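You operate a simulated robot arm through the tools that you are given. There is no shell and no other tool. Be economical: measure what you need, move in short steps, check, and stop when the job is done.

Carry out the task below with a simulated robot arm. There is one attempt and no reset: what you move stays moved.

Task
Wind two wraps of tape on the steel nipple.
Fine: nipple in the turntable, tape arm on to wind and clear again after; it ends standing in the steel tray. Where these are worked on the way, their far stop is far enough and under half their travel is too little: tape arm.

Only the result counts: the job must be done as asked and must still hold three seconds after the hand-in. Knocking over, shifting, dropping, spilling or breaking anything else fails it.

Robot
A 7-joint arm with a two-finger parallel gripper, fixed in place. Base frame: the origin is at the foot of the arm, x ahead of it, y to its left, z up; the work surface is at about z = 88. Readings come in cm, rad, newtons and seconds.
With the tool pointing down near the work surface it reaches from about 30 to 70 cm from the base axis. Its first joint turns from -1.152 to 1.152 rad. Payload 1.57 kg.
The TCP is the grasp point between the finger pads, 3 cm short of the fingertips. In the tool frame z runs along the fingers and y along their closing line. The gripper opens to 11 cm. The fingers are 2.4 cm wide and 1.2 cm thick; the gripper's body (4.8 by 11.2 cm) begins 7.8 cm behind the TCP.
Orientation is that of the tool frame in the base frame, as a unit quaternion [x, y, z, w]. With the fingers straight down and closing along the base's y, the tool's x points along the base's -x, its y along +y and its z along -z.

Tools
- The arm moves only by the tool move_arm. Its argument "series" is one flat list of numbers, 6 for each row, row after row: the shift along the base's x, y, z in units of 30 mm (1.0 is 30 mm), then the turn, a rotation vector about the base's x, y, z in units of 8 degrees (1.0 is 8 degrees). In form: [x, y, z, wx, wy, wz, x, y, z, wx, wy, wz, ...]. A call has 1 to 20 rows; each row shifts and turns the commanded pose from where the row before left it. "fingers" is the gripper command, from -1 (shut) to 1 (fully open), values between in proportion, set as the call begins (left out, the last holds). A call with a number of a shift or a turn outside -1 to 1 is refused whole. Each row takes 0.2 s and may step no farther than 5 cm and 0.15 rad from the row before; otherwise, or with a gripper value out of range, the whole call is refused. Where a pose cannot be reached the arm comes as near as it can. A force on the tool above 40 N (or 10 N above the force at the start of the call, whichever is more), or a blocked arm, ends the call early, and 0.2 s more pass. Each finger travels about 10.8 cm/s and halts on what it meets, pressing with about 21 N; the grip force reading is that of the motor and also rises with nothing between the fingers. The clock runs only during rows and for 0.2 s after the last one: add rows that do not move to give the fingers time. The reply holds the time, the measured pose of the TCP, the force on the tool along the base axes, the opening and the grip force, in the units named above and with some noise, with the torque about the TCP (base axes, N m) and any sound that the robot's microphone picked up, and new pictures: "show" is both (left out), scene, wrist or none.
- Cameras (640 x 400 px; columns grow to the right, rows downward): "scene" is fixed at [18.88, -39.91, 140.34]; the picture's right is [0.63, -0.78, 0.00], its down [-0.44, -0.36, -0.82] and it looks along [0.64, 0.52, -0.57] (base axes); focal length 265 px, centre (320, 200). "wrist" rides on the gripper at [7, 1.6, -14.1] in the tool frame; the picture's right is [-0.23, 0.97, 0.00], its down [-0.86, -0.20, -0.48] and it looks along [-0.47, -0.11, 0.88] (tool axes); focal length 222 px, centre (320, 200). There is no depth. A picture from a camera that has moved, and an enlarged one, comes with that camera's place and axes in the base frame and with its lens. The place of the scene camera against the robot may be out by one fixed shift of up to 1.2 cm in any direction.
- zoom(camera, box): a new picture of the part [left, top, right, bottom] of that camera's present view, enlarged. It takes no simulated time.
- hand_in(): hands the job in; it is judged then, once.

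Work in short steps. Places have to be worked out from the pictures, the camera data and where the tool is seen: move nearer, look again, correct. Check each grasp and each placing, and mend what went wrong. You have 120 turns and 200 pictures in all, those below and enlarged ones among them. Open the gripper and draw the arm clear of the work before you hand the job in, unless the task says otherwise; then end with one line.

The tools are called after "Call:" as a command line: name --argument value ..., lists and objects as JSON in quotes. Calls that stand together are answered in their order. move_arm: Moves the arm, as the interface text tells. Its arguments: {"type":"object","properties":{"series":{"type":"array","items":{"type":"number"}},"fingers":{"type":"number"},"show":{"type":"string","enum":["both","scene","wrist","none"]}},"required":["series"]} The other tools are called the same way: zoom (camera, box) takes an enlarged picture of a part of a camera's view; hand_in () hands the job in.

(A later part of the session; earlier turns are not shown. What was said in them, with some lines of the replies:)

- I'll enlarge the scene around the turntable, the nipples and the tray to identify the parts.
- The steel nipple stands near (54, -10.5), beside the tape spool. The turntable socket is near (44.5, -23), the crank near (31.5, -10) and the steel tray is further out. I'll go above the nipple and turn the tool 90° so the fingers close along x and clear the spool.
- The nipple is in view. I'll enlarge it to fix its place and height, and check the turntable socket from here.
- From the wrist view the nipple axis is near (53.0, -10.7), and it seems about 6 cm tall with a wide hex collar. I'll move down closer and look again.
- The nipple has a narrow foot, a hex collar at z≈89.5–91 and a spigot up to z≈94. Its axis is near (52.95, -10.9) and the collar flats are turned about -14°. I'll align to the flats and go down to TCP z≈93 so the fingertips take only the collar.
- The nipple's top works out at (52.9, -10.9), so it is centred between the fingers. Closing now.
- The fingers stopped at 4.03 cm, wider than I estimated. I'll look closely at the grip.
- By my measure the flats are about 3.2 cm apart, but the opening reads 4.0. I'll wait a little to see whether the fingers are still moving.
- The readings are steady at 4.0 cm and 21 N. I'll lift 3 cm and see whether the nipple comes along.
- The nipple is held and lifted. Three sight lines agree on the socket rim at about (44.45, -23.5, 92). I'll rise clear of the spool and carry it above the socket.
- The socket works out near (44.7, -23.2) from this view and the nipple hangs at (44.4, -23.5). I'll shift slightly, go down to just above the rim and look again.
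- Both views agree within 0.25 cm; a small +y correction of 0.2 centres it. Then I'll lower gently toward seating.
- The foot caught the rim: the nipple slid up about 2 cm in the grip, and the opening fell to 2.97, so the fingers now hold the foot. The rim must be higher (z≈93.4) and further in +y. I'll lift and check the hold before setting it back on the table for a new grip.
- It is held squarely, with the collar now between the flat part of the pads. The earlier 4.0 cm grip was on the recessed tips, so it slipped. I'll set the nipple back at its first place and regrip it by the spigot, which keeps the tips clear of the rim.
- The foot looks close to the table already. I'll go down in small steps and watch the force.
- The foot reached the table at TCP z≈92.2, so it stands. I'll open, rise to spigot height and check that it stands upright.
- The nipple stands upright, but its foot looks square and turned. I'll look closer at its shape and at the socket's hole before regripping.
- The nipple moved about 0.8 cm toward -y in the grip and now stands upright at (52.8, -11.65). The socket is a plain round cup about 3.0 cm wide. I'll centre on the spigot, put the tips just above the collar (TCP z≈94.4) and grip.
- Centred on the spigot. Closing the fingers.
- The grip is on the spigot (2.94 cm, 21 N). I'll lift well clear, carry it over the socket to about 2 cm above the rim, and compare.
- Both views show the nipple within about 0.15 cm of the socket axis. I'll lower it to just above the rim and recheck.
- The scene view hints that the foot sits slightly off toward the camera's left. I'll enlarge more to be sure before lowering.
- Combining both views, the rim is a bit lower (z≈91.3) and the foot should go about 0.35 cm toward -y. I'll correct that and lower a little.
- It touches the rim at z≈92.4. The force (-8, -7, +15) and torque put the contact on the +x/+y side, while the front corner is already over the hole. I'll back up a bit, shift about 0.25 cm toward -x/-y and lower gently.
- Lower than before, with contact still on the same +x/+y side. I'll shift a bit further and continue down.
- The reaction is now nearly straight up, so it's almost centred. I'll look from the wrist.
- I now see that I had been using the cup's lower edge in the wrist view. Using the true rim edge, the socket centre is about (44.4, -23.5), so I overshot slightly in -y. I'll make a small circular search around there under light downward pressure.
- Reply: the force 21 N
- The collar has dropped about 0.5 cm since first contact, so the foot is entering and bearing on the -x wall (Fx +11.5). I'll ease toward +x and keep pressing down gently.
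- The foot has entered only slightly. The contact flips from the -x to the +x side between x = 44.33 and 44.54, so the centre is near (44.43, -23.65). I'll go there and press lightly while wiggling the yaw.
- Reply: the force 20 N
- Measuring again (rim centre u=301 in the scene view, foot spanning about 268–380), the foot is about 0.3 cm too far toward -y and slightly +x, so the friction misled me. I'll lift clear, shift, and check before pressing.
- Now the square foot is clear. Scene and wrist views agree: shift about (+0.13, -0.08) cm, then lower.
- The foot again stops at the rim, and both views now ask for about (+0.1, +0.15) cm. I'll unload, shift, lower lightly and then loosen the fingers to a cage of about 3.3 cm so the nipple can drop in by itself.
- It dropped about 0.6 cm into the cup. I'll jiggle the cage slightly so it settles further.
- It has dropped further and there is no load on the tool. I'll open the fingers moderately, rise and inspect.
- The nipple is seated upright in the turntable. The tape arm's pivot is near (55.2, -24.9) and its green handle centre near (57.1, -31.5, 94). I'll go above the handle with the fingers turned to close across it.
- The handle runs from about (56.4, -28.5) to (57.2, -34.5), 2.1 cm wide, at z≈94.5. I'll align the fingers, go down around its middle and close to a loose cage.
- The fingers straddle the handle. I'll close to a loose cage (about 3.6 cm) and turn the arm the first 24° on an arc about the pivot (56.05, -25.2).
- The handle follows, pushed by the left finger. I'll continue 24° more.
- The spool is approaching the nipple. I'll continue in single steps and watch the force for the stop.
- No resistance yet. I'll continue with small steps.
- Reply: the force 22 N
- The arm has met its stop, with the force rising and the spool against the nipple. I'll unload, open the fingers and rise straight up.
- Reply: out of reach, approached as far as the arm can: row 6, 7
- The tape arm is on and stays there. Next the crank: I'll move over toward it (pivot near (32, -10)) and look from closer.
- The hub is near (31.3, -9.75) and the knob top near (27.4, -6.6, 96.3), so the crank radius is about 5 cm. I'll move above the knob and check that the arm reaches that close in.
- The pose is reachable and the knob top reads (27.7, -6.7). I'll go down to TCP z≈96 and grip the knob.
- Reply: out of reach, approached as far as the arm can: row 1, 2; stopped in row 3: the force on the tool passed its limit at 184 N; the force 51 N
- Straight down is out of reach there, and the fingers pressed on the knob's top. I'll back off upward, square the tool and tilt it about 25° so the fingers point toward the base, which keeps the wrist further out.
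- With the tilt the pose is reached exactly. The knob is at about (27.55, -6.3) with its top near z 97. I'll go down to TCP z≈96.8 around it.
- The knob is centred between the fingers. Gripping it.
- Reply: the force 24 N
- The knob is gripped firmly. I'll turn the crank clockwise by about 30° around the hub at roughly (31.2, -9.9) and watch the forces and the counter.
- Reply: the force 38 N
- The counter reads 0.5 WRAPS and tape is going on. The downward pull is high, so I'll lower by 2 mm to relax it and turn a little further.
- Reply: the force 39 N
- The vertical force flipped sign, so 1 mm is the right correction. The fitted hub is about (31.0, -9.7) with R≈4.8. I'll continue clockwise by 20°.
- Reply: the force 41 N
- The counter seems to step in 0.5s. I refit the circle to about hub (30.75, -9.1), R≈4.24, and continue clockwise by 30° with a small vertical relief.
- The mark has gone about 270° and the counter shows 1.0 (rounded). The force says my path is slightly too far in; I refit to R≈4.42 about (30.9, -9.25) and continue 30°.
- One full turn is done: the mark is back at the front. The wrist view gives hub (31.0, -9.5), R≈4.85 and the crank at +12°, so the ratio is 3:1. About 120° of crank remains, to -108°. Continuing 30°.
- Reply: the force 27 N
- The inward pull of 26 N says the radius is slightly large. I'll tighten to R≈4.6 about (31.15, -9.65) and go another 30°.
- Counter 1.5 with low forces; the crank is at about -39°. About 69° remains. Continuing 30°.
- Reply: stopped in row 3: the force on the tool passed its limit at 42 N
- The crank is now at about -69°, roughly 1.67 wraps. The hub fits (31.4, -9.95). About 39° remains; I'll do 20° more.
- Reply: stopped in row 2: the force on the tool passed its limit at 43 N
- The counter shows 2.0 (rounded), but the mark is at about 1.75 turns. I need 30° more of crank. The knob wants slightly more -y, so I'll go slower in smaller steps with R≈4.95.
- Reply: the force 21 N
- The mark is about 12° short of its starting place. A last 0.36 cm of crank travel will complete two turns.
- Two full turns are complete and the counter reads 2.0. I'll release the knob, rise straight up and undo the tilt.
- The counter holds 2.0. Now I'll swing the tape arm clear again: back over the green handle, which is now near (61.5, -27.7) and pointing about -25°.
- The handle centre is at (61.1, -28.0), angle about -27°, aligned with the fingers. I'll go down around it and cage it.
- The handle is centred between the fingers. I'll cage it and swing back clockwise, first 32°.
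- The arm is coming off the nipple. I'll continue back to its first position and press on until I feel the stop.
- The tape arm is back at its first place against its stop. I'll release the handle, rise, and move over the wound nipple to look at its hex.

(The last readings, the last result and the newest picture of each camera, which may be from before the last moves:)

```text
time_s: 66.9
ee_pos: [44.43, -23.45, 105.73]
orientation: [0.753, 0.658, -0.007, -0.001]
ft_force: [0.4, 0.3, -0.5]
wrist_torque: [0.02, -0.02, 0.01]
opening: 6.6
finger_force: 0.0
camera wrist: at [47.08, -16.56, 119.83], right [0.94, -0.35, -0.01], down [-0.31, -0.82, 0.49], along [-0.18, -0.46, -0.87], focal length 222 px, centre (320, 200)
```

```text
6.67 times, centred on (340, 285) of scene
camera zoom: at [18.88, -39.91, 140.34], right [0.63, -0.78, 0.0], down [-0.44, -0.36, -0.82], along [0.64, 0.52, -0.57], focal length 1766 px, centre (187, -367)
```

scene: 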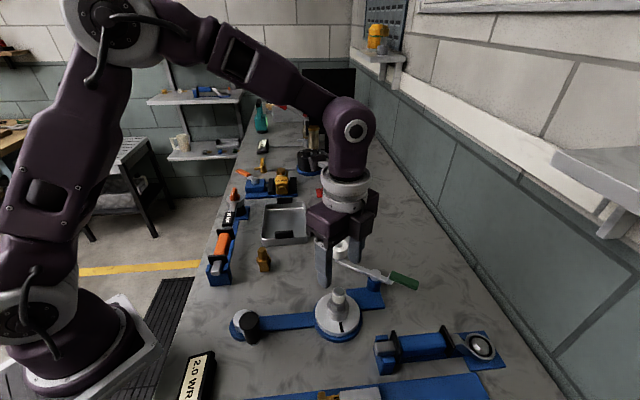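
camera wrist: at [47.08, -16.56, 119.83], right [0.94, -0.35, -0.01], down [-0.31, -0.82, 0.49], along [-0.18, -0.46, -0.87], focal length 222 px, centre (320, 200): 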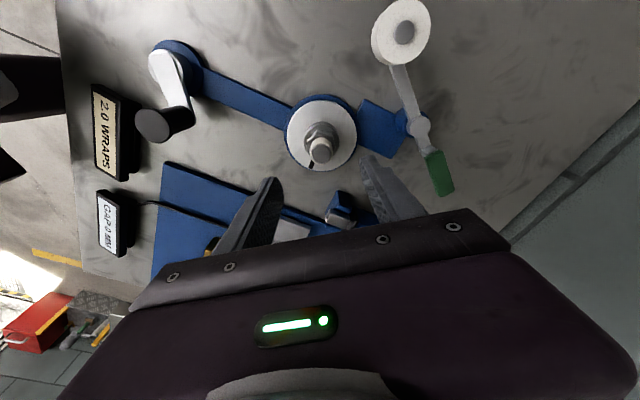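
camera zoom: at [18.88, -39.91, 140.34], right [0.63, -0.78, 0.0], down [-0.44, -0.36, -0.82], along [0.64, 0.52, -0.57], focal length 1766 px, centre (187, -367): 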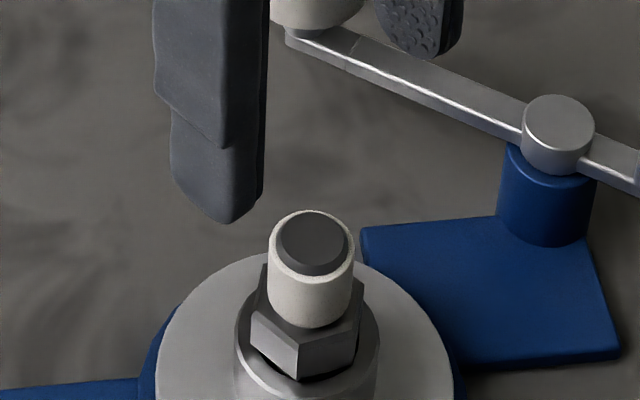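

The tape is wound on the spigot. The hex flats face about -20°, so I'll rotate a bit, go down to the collar with the tips just above the rim, and check.

Call:
move_arm --series '[0.03, -0.02, -0.5, 0, 0, -0.8, 0, 0, -0.8, 0, 0, -0.8, 0, 0, -0.8, 0, 0, 0, 0, 0, -0.7, 0, 0, 0, 0, 0, -0.5, 0, 0, 0]' --show "none"

Call:
zoom --camera "wrist" --box '[250, 110, 390, 240]'

Call:
zoom --camera "scene" --box '[310, 265, 370, 325]'

```text
time_s: 68.1
ee_pos: [44.47, -23.46, 95.89]
orientation: [0.821, 0.571, -0.006, -0.001]
ft_force: [-0.2, -0.3, 0.6]
wrist_torque: [0.02, -0.01, -0.03]
opening: 6.57
finger_force: 0.1
```

```text
3.08 times, centred on (320, 175) of wrist
camera zoom: at [48.58, -17.36, 109.89], right [0.83, -0.55, -0.01], down [-0.48, -0.73, 0.49], along [-0.28, -0.41, -0.87], focal length 684 px, centre (320, 277)
```

zoom: 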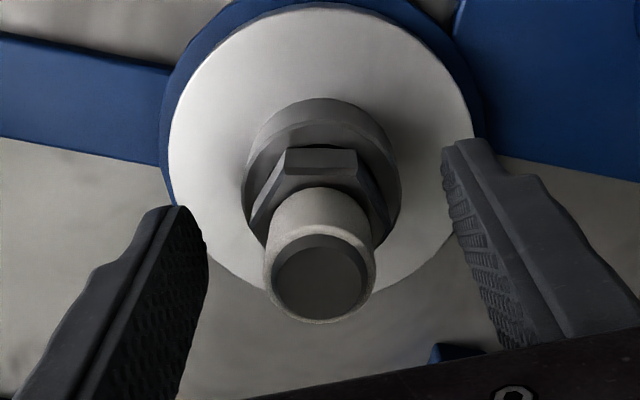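

```text
6.67 times, centred on (340, 295) of scene
camera zoom: at [18.88, -39.91, 140.34], right [0.63, -0.78, 0.0], down [-0.44, -0.36, -0.82], along [0.64, 0.52, -0.57], focal length 1766 px, centre (187, -433)
```

zoom: 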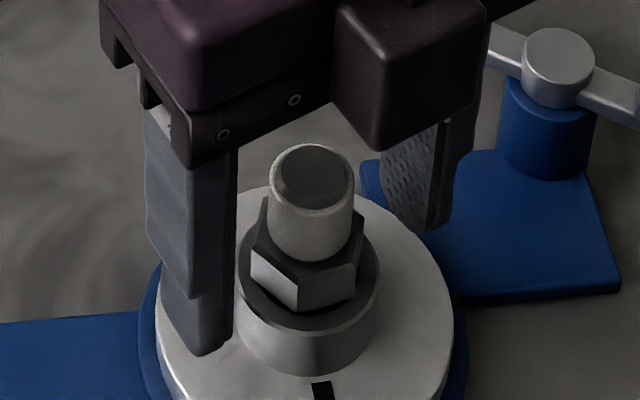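

The collar's flats actually face about -5°, so I'll rotate back 16°, lower 2.5 mm and close on the collar.

Call:
move_arm --series '[0, 0, 0, 0, 0, 1, 0, 0, -0.07, 0, 0, 0.95, 0, 0, 0, 0, 0, 0]' --show "none"

Call:
move_arm --series '[0, 0, 0, 0, 0, 0, 0, 0, 0, 0, 0, 0, 0, 0, 0, 0, 0, 0]' --fingers -1 --show "none"

Call:
zoom --camera "wrist" --box '[250, 110, 390, 240]'

Call:
zoom --camera "scene" --box '[310, 265, 370, 325]'

```text
time_s: 68.9
ee_pos: [44.42, -23.45, 95.6]
orientation: [0.735, 0.678, -0.007, 0.0]
ft_force: [-0.4, 0.0, -0.5]
wrist_torque: [0.0, 0.0, 0.02]
opening: 6.58
finger_force: 0.1
```

```text
time_s: 69.7
ee_pos: [44.64, -23.37, 95.69]
orientation: [0.735, 0.678, -0.007, 0.0]
ft_force: [6.5, -1.2, -6.3]
wrist_torque: [-0.14, -0.58, -0.04]
opening: 5.43
finger_force: 44.4
```

```text
3.08 times, centred on (320, 175) of wrist
camera zoom: at [46.86, -16.46, 109.71], right [0.95, -0.31, -0.01], down [-0.26, -0.83, 0.49], along [-0.15, -0.46, -0.87], focal length 684 px, centre (320, 277)
```

zoom: 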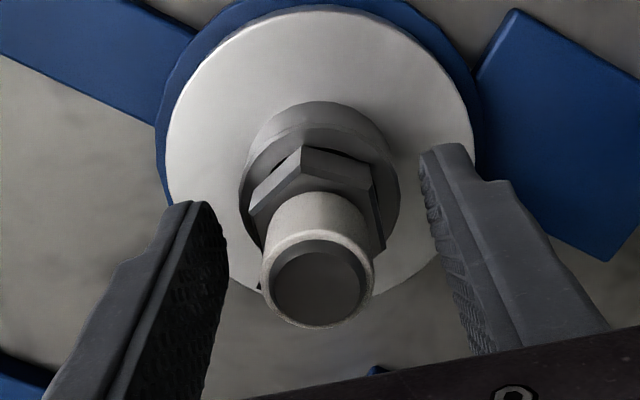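

```text
6.67 times, centred on (340, 295) of scene
camera zoom: at [18.91, -39.92, 140.33], right [0.63, -0.78, 0.0], down [-0.44, -0.36, -0.82], along [0.64, 0.52, -0.57], focal length 1766 px, centre (187, -433)
```

zoom: 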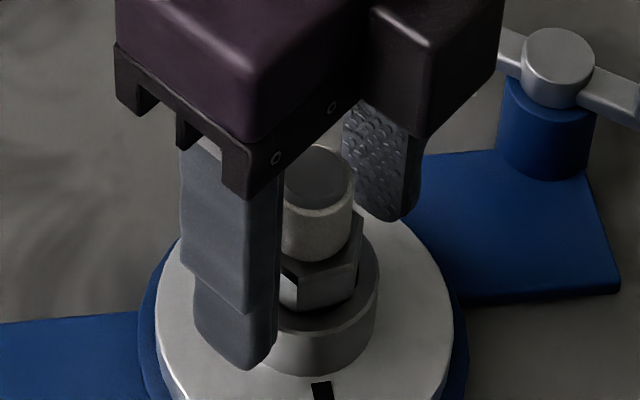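

The tips closed on the cup's rim instead (5.4 cm). I'll open, rise about 0.8 cm and close again on the collar.

Call:
move_arm --series '[0, 0, 0, 0, 0, 0, -0.04, 0, 0.27, 0, 0, 0, 0, 0, 0, 0, 0, 0]' --fingers 0.2 --show "none"

Call:
move_arm --series '[0, 0, 0, 0, 0, 0, 0, 0, 0, 0, 0, 0, 0, 0, 0, 0, 0, 0]' --fingers -1 --show "none"

Call:
zoom --camera "wrist" --box '[250, 110, 390, 240]'

Call:
zoom --camera "scene" --box '[310, 265, 370, 325]'

```text
time_s: 70.5
ee_pos: [44.49, -23.41, 96.53]
orientation: [0.736, 0.677, -0.007, 0.0]
ft_force: [-0.3, 0.5, 0.2]
wrist_torque: [0.0, 0.01, 0.01]
opening: 6.58
finger_force: 0.0
```

```text
time_s: 71.3
ee_pos: [44.38, -23.38, 96.54]
orientation: [0.736, 0.677, -0.006, 0.001]
ft_force: [4.9, -2.2, 3.8]
wrist_torque: [-0.12, -0.16, -0.04]
opening: 4.03
finger_force: 20.6
```

```text
3.08 times, centred on (320, 175) of wrist
camera zoom: at [46.7, -16.48, 110.56], right [0.95, -0.31, -0.01], down [-0.26, -0.83, 0.49], along [-0.16, -0.46, -0.87], focal length 684 px, centre (320, 277)
```

zoom: 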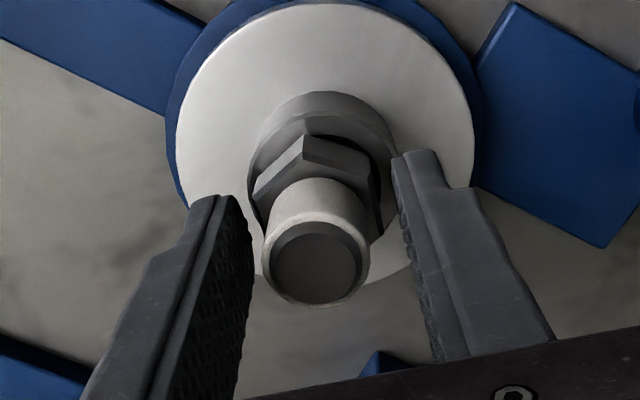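

```text
6.67 times, centred on (340, 295) of scene
camera zoom: at [18.88, -39.92, 140.34], right [0.63, -0.78, 0.0], down [-0.44, -0.36, -0.82], along [0.64, 0.52, -0.57], focal length 1766 px, centre (187, -433)
```

zoom: 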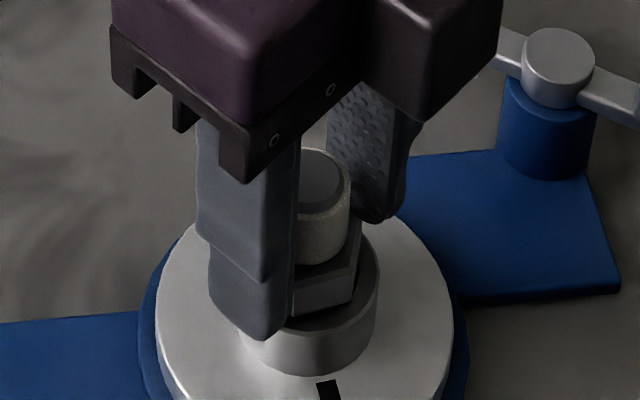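

Opening 4.03 and 20.6 N, the same as the first collar grip. I'll lift it straight out and check.

Call:
move_arm --series '[0, 0, 0.3, 0, 0, 0, 0, 0, 0.4, 0, 0, 0, 0, 0, 0.6, 0, 0, 0, 0, 0, 0.8, 0, 0, 0, 0, 0, 0.8, 0, 0, 0]' --show "scene"

Call:
zoom --camera "wrist" --box '[250, 110, 390, 240]'

Call:
zoom --camera "scene" --box '[300, 240, 380, 320]'

```text
time_s: 72.5
ee_pos: [44.27, -23.39, 105.17]
orientation: [0.736, 0.677, -0.008, -0.001]
ft_force: [-0.1, -0.2, -1.1]
wrist_torque: [0.01, 0.01, 0.04]
opening: 4.01
finger_force: 21.6
```

scene: 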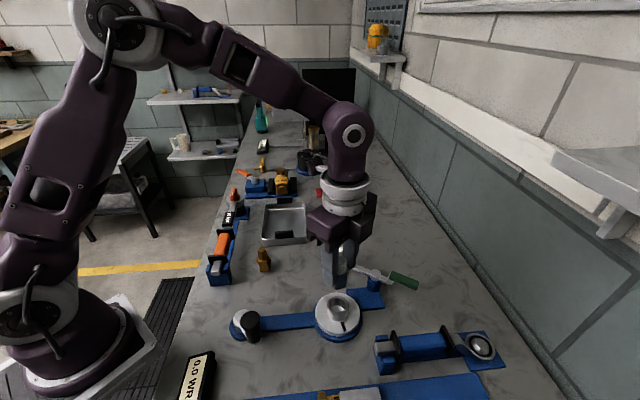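

```text
3.08 times, centred on (320, 175) of wrist
camera zoom: at [46.66, -16.41, 119.28], right [0.95, -0.31, -0.01], down [-0.26, -0.83, 0.49], along [-0.16, -0.46, -0.87], focal length 684 px, centre (320, 277)
```

zoom: 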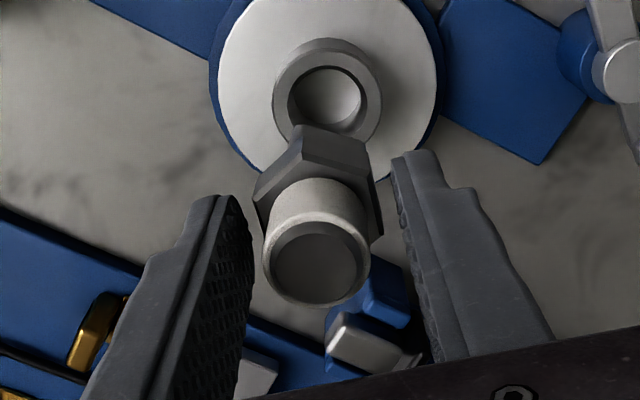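

```text
5.00 times, centred on (340, 280) of scene
camera zoom: at [18.88, -39.91, 140.34], right [0.63, -0.78, 0.0], down [-0.44, -0.36, -0.82], along [0.64, 0.52, -0.57], focal length 1324 px, centre (220, -200)
```

zoom: 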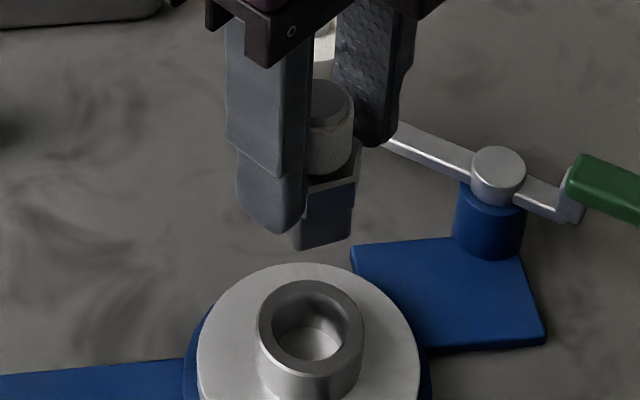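

The nipple is lifted out with its tape. The steel tray's centre works out near (58.2, 5.8), with its floor around z 88.5–89. I'll raise it and carry it over the tray.

Call:
move_arm --series '[0, 0, 0.6, 0, 0, 0, 0, 0, 0.6, 0, 0, 0, 0.3, 0.6, 0, 0, 0, 0, 0.39, 0.82, 0, 0, 0, 0, 0.39, 0.82, 0, 0, 0, 0, 0.39, 0.82, 0, 0, 0, 0, 0.39, 0.82, 0, 0, 0, 0, 0.39, 0.82, 0, 0, 0, 0, 0.39, 0.82, 0, 0, 0, 0, 0.39, 0.82, 0, 0, 0, 0, 0.39, 0.82, 0, 0, 0, 0, 0.39, 0.82, 0, 0, 0, 0, 0.39, 0.82, 0, 0, 0, 0, 0.39, 0.82, 0, 0, 0, 0, 0.1, 0.2, 0, 0, 0, 0]'

Call:
zoom --camera "wrist" --box '[160, 0, 480, 240]'

Call:
zoom --camera "scene" --box '[240, 160, 340, 260]'

```text
time_s: 75.7
ee_pos: [58.43, 6.14, 108.81]
orientation: [0.735, 0.678, -0.007, -0.001]
ft_force: [0.6, 0.2, -0.5]
wrist_torque: [0.02, -0.02, 0.0]
opening: 3.97
finger_force: 20.5
camera wrist: at [60.71, 13.05, 122.86], right [0.95, -0.31, -0.01], down [-0.26, -0.83, 0.49], along [-0.16, -0.46, -0.87], focal length 222 px, centre (320, 200)
```

scene: 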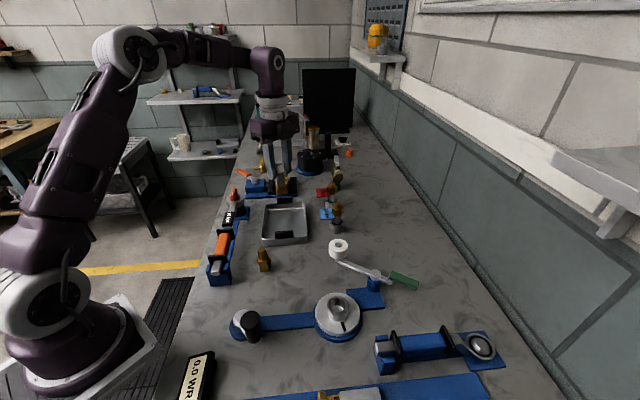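
wrist: 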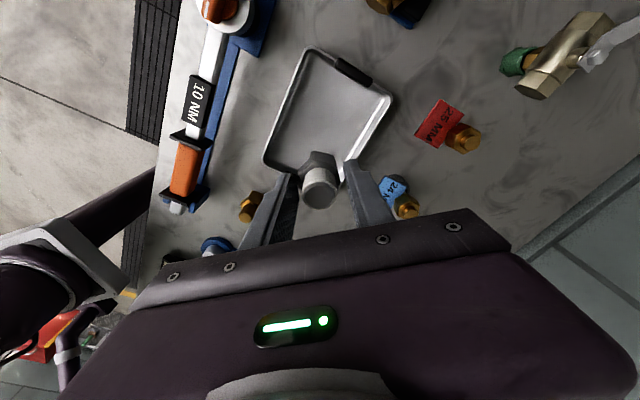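

```text
1.67 times, centred on (320, 120) of wrist
camera zoom: at [60.71, 13.05, 122.86], right [0.95, -0.31, -0.01], down [-0.26, -0.83, 0.49], along [-0.16, -0.46, -0.87], focal length 370 px, centre (320, 333)
```

zoom: 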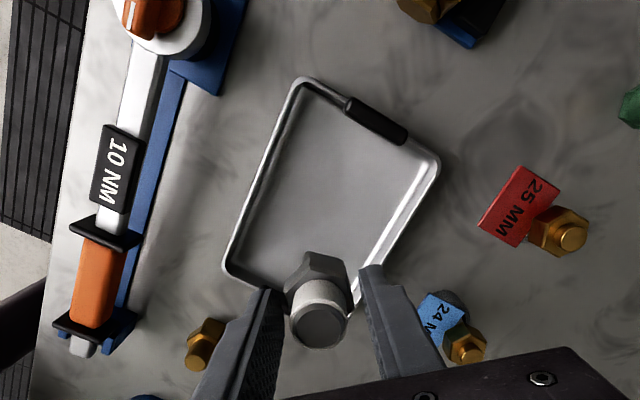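

```text
4.00 times, centred on (290, 210) of scene
camera zoom: at [18.88, -39.91, 140.34], right [0.63, -0.78, 0.0], down [-0.44, -0.36, -0.82], along [0.64, 0.52, -0.57], focal length 1060 px, centre (440, 160)
```

zoom: 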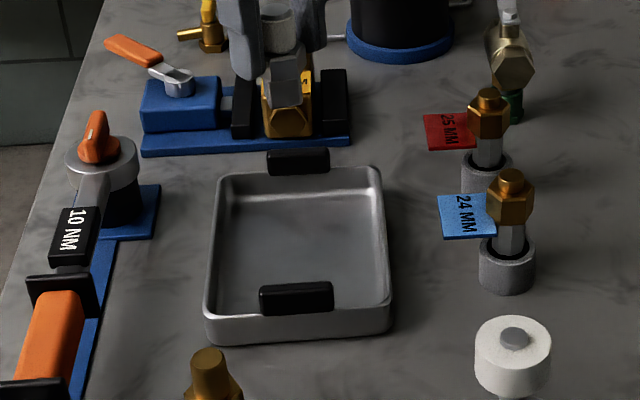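

I'm over the tray's centre (58.5, 6.3). I'll lower to just above the floor and then feel for contact in small steps.

Call:
move_arm --series '[0, 0.03, -0.9, 0, 0, 0, 0, 0, -0.9, 0, 0, 0, 0, 0, -0.9, 0, 0, 0, 0, 0, -0.9, 0, 0, 0, 0, 0, -0.8, 0, 0, 0]' --show "none"

Call:
zoom --camera "scene" --box '[240, 170, 340, 260]'

Call:
move_arm --series '[0, 0, -0.1, 0, 0, 0]' --show "none"

```text
time_s: 76.9
ee_pos: [58.38, 6.18, 95.43]
orientation: [0.736, 0.677, -0.007, 0.001]
ft_force: [0.1, -1.5, -0.5]
wrist_torque: [0.0, 0.01, 0.03]
opening: 3.93
finger_force: 20.0
```

```text
4.44 times, centred on (290, 215) of scene
camera zoom: at [18.88, -39.91, 140.34], right [0.63, -0.78, 0.0], down [-0.44, -0.36, -0.82], along [0.64, 0.52, -0.57], focal length 1177 px, centre (453, 133)
```

zoom: 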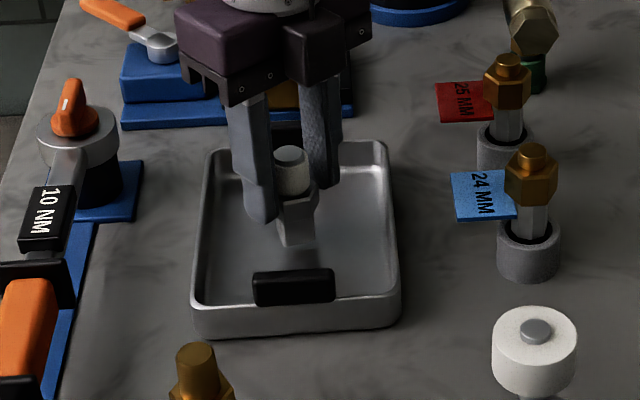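

```text
time_s: 77.3
ee_pos: [58.39, 6.12, 95.2]
orientation: [0.736, 0.677, -0.007, 0.0]
ft_force: [-0.5, -0.6, -1.0]
wrist_torque: [0.02, -0.02, 0.0]
opening: 3.97
finger_force: 20.4
```

It's inside the tray and still above the floor. I'll continue in small steps.

Call:
move_arm --series '[0, 0, -0.13, 0, 0, 0]' --show "none"

Call:
move_arm --series '[0, 0, -0.1, 0, 0, 0]' --show "none"

Call:
move_arm --series '[0, 0, -0.08, 0, 0, 0]' --show "none"

```text
time_s: 77.7
ee_pos: [58.45, 6.13, 94.88]
orientation: [0.736, 0.677, -0.007, -0.001]
ft_force: [0.0, 0.0, -0.1]
wrist_torque: [0.0, -0.02, -0.02]
opening: 3.94
finger_force: 20.9
```

```text
time_s: 78.1
ee_pos: [58.28, 6.17, 94.59]
orientation: [0.735, 0.678, -0.008, 0.0]
ft_force: [-0.4, 0.1, 0.0]
wrist_torque: [0.0, -0.01, 0.04]
opening: 3.94
finger_force: 20.4
```

```text
time_s: 78.5
ee_pos: [58.48, 6.23, 94.5]
orientation: [0.736, 0.677, -0.006, 0.0]
ft_force: [-0.9, -1.5, 11.2]
wrist_torque: [0.14, -0.08, -0.04]
opening: 3.9
finger_force: 21.2
```

The foot touched the tray floor (11 N). I'll open the fingers gently in place and look before rising.

Call:
move_arm --series '[0, 0, 0, 0, 0, 0, 0, 0, 0, 0, 0, 0]' --fingers 0.15 --show "none"

Call:
zoom --camera "scene" --box '[250, 180, 340, 250]'

Call:
zoom --camera "wrist" --box '[220, 80, 420, 240]'

```text
time_s: 79.1
ee_pos: [58.53, 6.2, 94.25]
orientation: [0.735, 0.678, -0.008, 0.0]
ft_force: [0.7, -0.5, -0.2]
wrist_torque: [-0.01, 0.01, -0.01]
opening: 6.33
finger_force: 0.2
```

```text
5.71 times, centred on (295, 215) of scene
camera zoom: at [18.88, -39.91, 140.34], right [0.63, -0.78, 0.0], down [-0.44, -0.36, -0.82], along [0.64, 0.52, -0.57], focal length 1514 px, centre (463, 114)
```

zoom: 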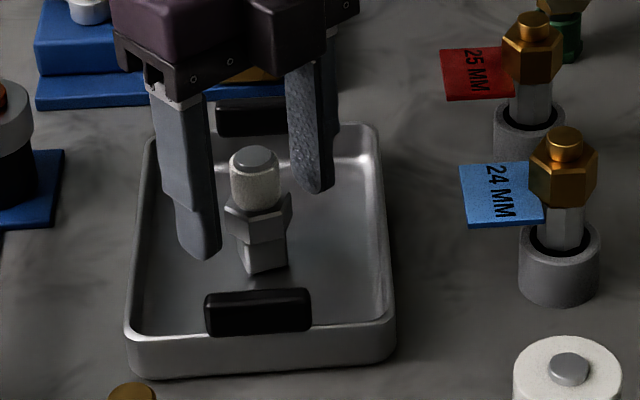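

```text
2.50 times, centred on (320, 160) of wrist
camera zoom: at [60.76, 13.11, 108.38], right [0.95, -0.31, -0.01], down [-0.26, -0.83, 0.49], along [-0.16, -0.46, -0.87], focal length 555 px, centre (320, 300)
```

zoom: 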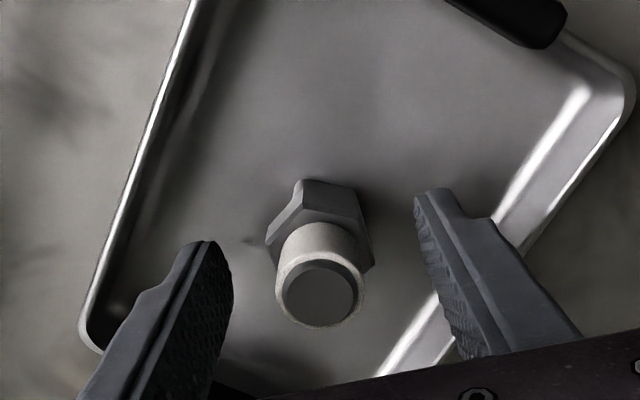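

The nipple stands upright in the tray, free of the fingers. I'll rise straight up, draw clear and do a last check.

Call:
move_arm --series '[0, 0, 0.6, 0, 0, 0, 0, 0, 0.9, 0, 0, 0, 0, 0, 0.9, 0, 0, 0, 0, 0, 0.9, 0, 0, 0, 0, 0, 0.9, 0, 0, 0, -0.8, 0, 0.8, 0, 0, 0, -0.9, 0, 0.6, 0, 0, 0, -0.9, 0, 0.5, 0, 0, 0, -0.9, 0, 0, 0, 0, 0, -0.9, 0, 0, 0, 0, 0]' --fingers 0.6 --show "scene"

Call:
zoom --camera "scene" --box '[200, 170, 440, 350]'

Call:
zoom --camera "scene" --box '[250, 180, 340, 250]'

```text
time_s: 81.3
ee_pos: [45.21, 5.99, 112.69]
orientation: [0.736, 0.677, -0.006, 0.0]
ft_force: [0.2, 0.0, -0.3]
wrist_torque: [-0.01, 0.01, 0.0]
opening: 8.83
finger_force: 0.0
```

scene: 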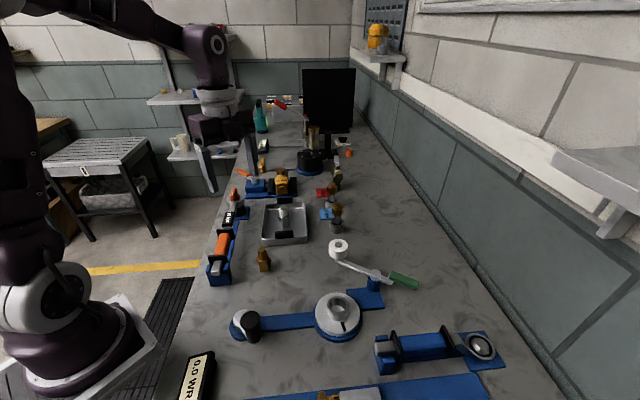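

```text
2.22 times, centred on (320, 260) of scene
camera zoom: at [18.88, -39.91, 140.34], right [0.63, -0.78, 0.0], down [-0.44, -0.36, -0.82], along [0.64, 0.52, -0.57], focal length 589 px, centre (320, 67)
```

zoom: 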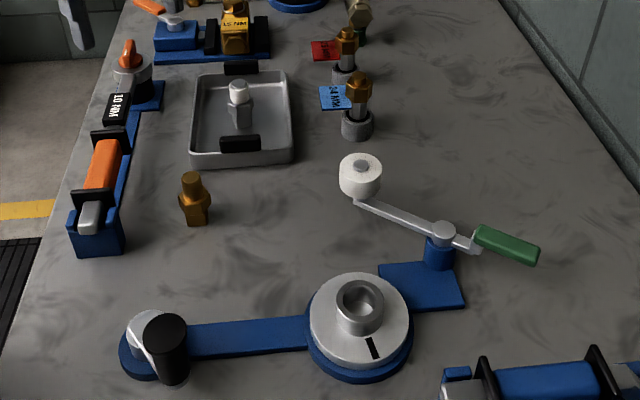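

```text
5.71 times, centred on (295, 215) of scene
camera zoom: at [18.88, -39.91, 140.34], right [0.63, -0.78, 0.0], down [-0.44, -0.36, -0.82], along [0.64, 0.52, -0.57], focal length 1514 px, centre (463, 114)
```

zoom: 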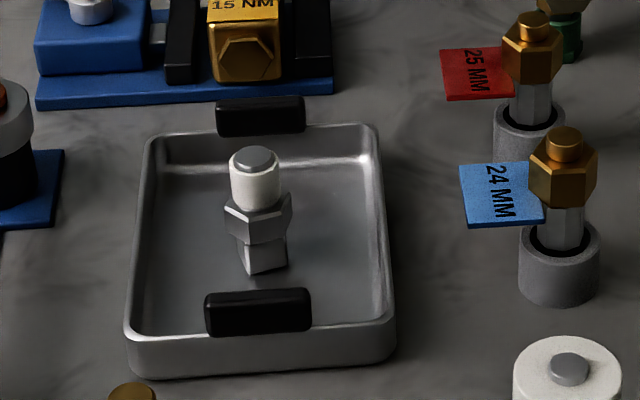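

The wound steel nipple stands upright in the steel tray, the tape arm is clear and everything else is in place. The gripper is open and away from the work, so I'm handing in.

Call:
hand_in

```text
The job is handed in.
```

The steel nipple has two wraps of tape on it (the counter read 2.0) and is standing upright in the steel tray, with the tape arm swung back clear.
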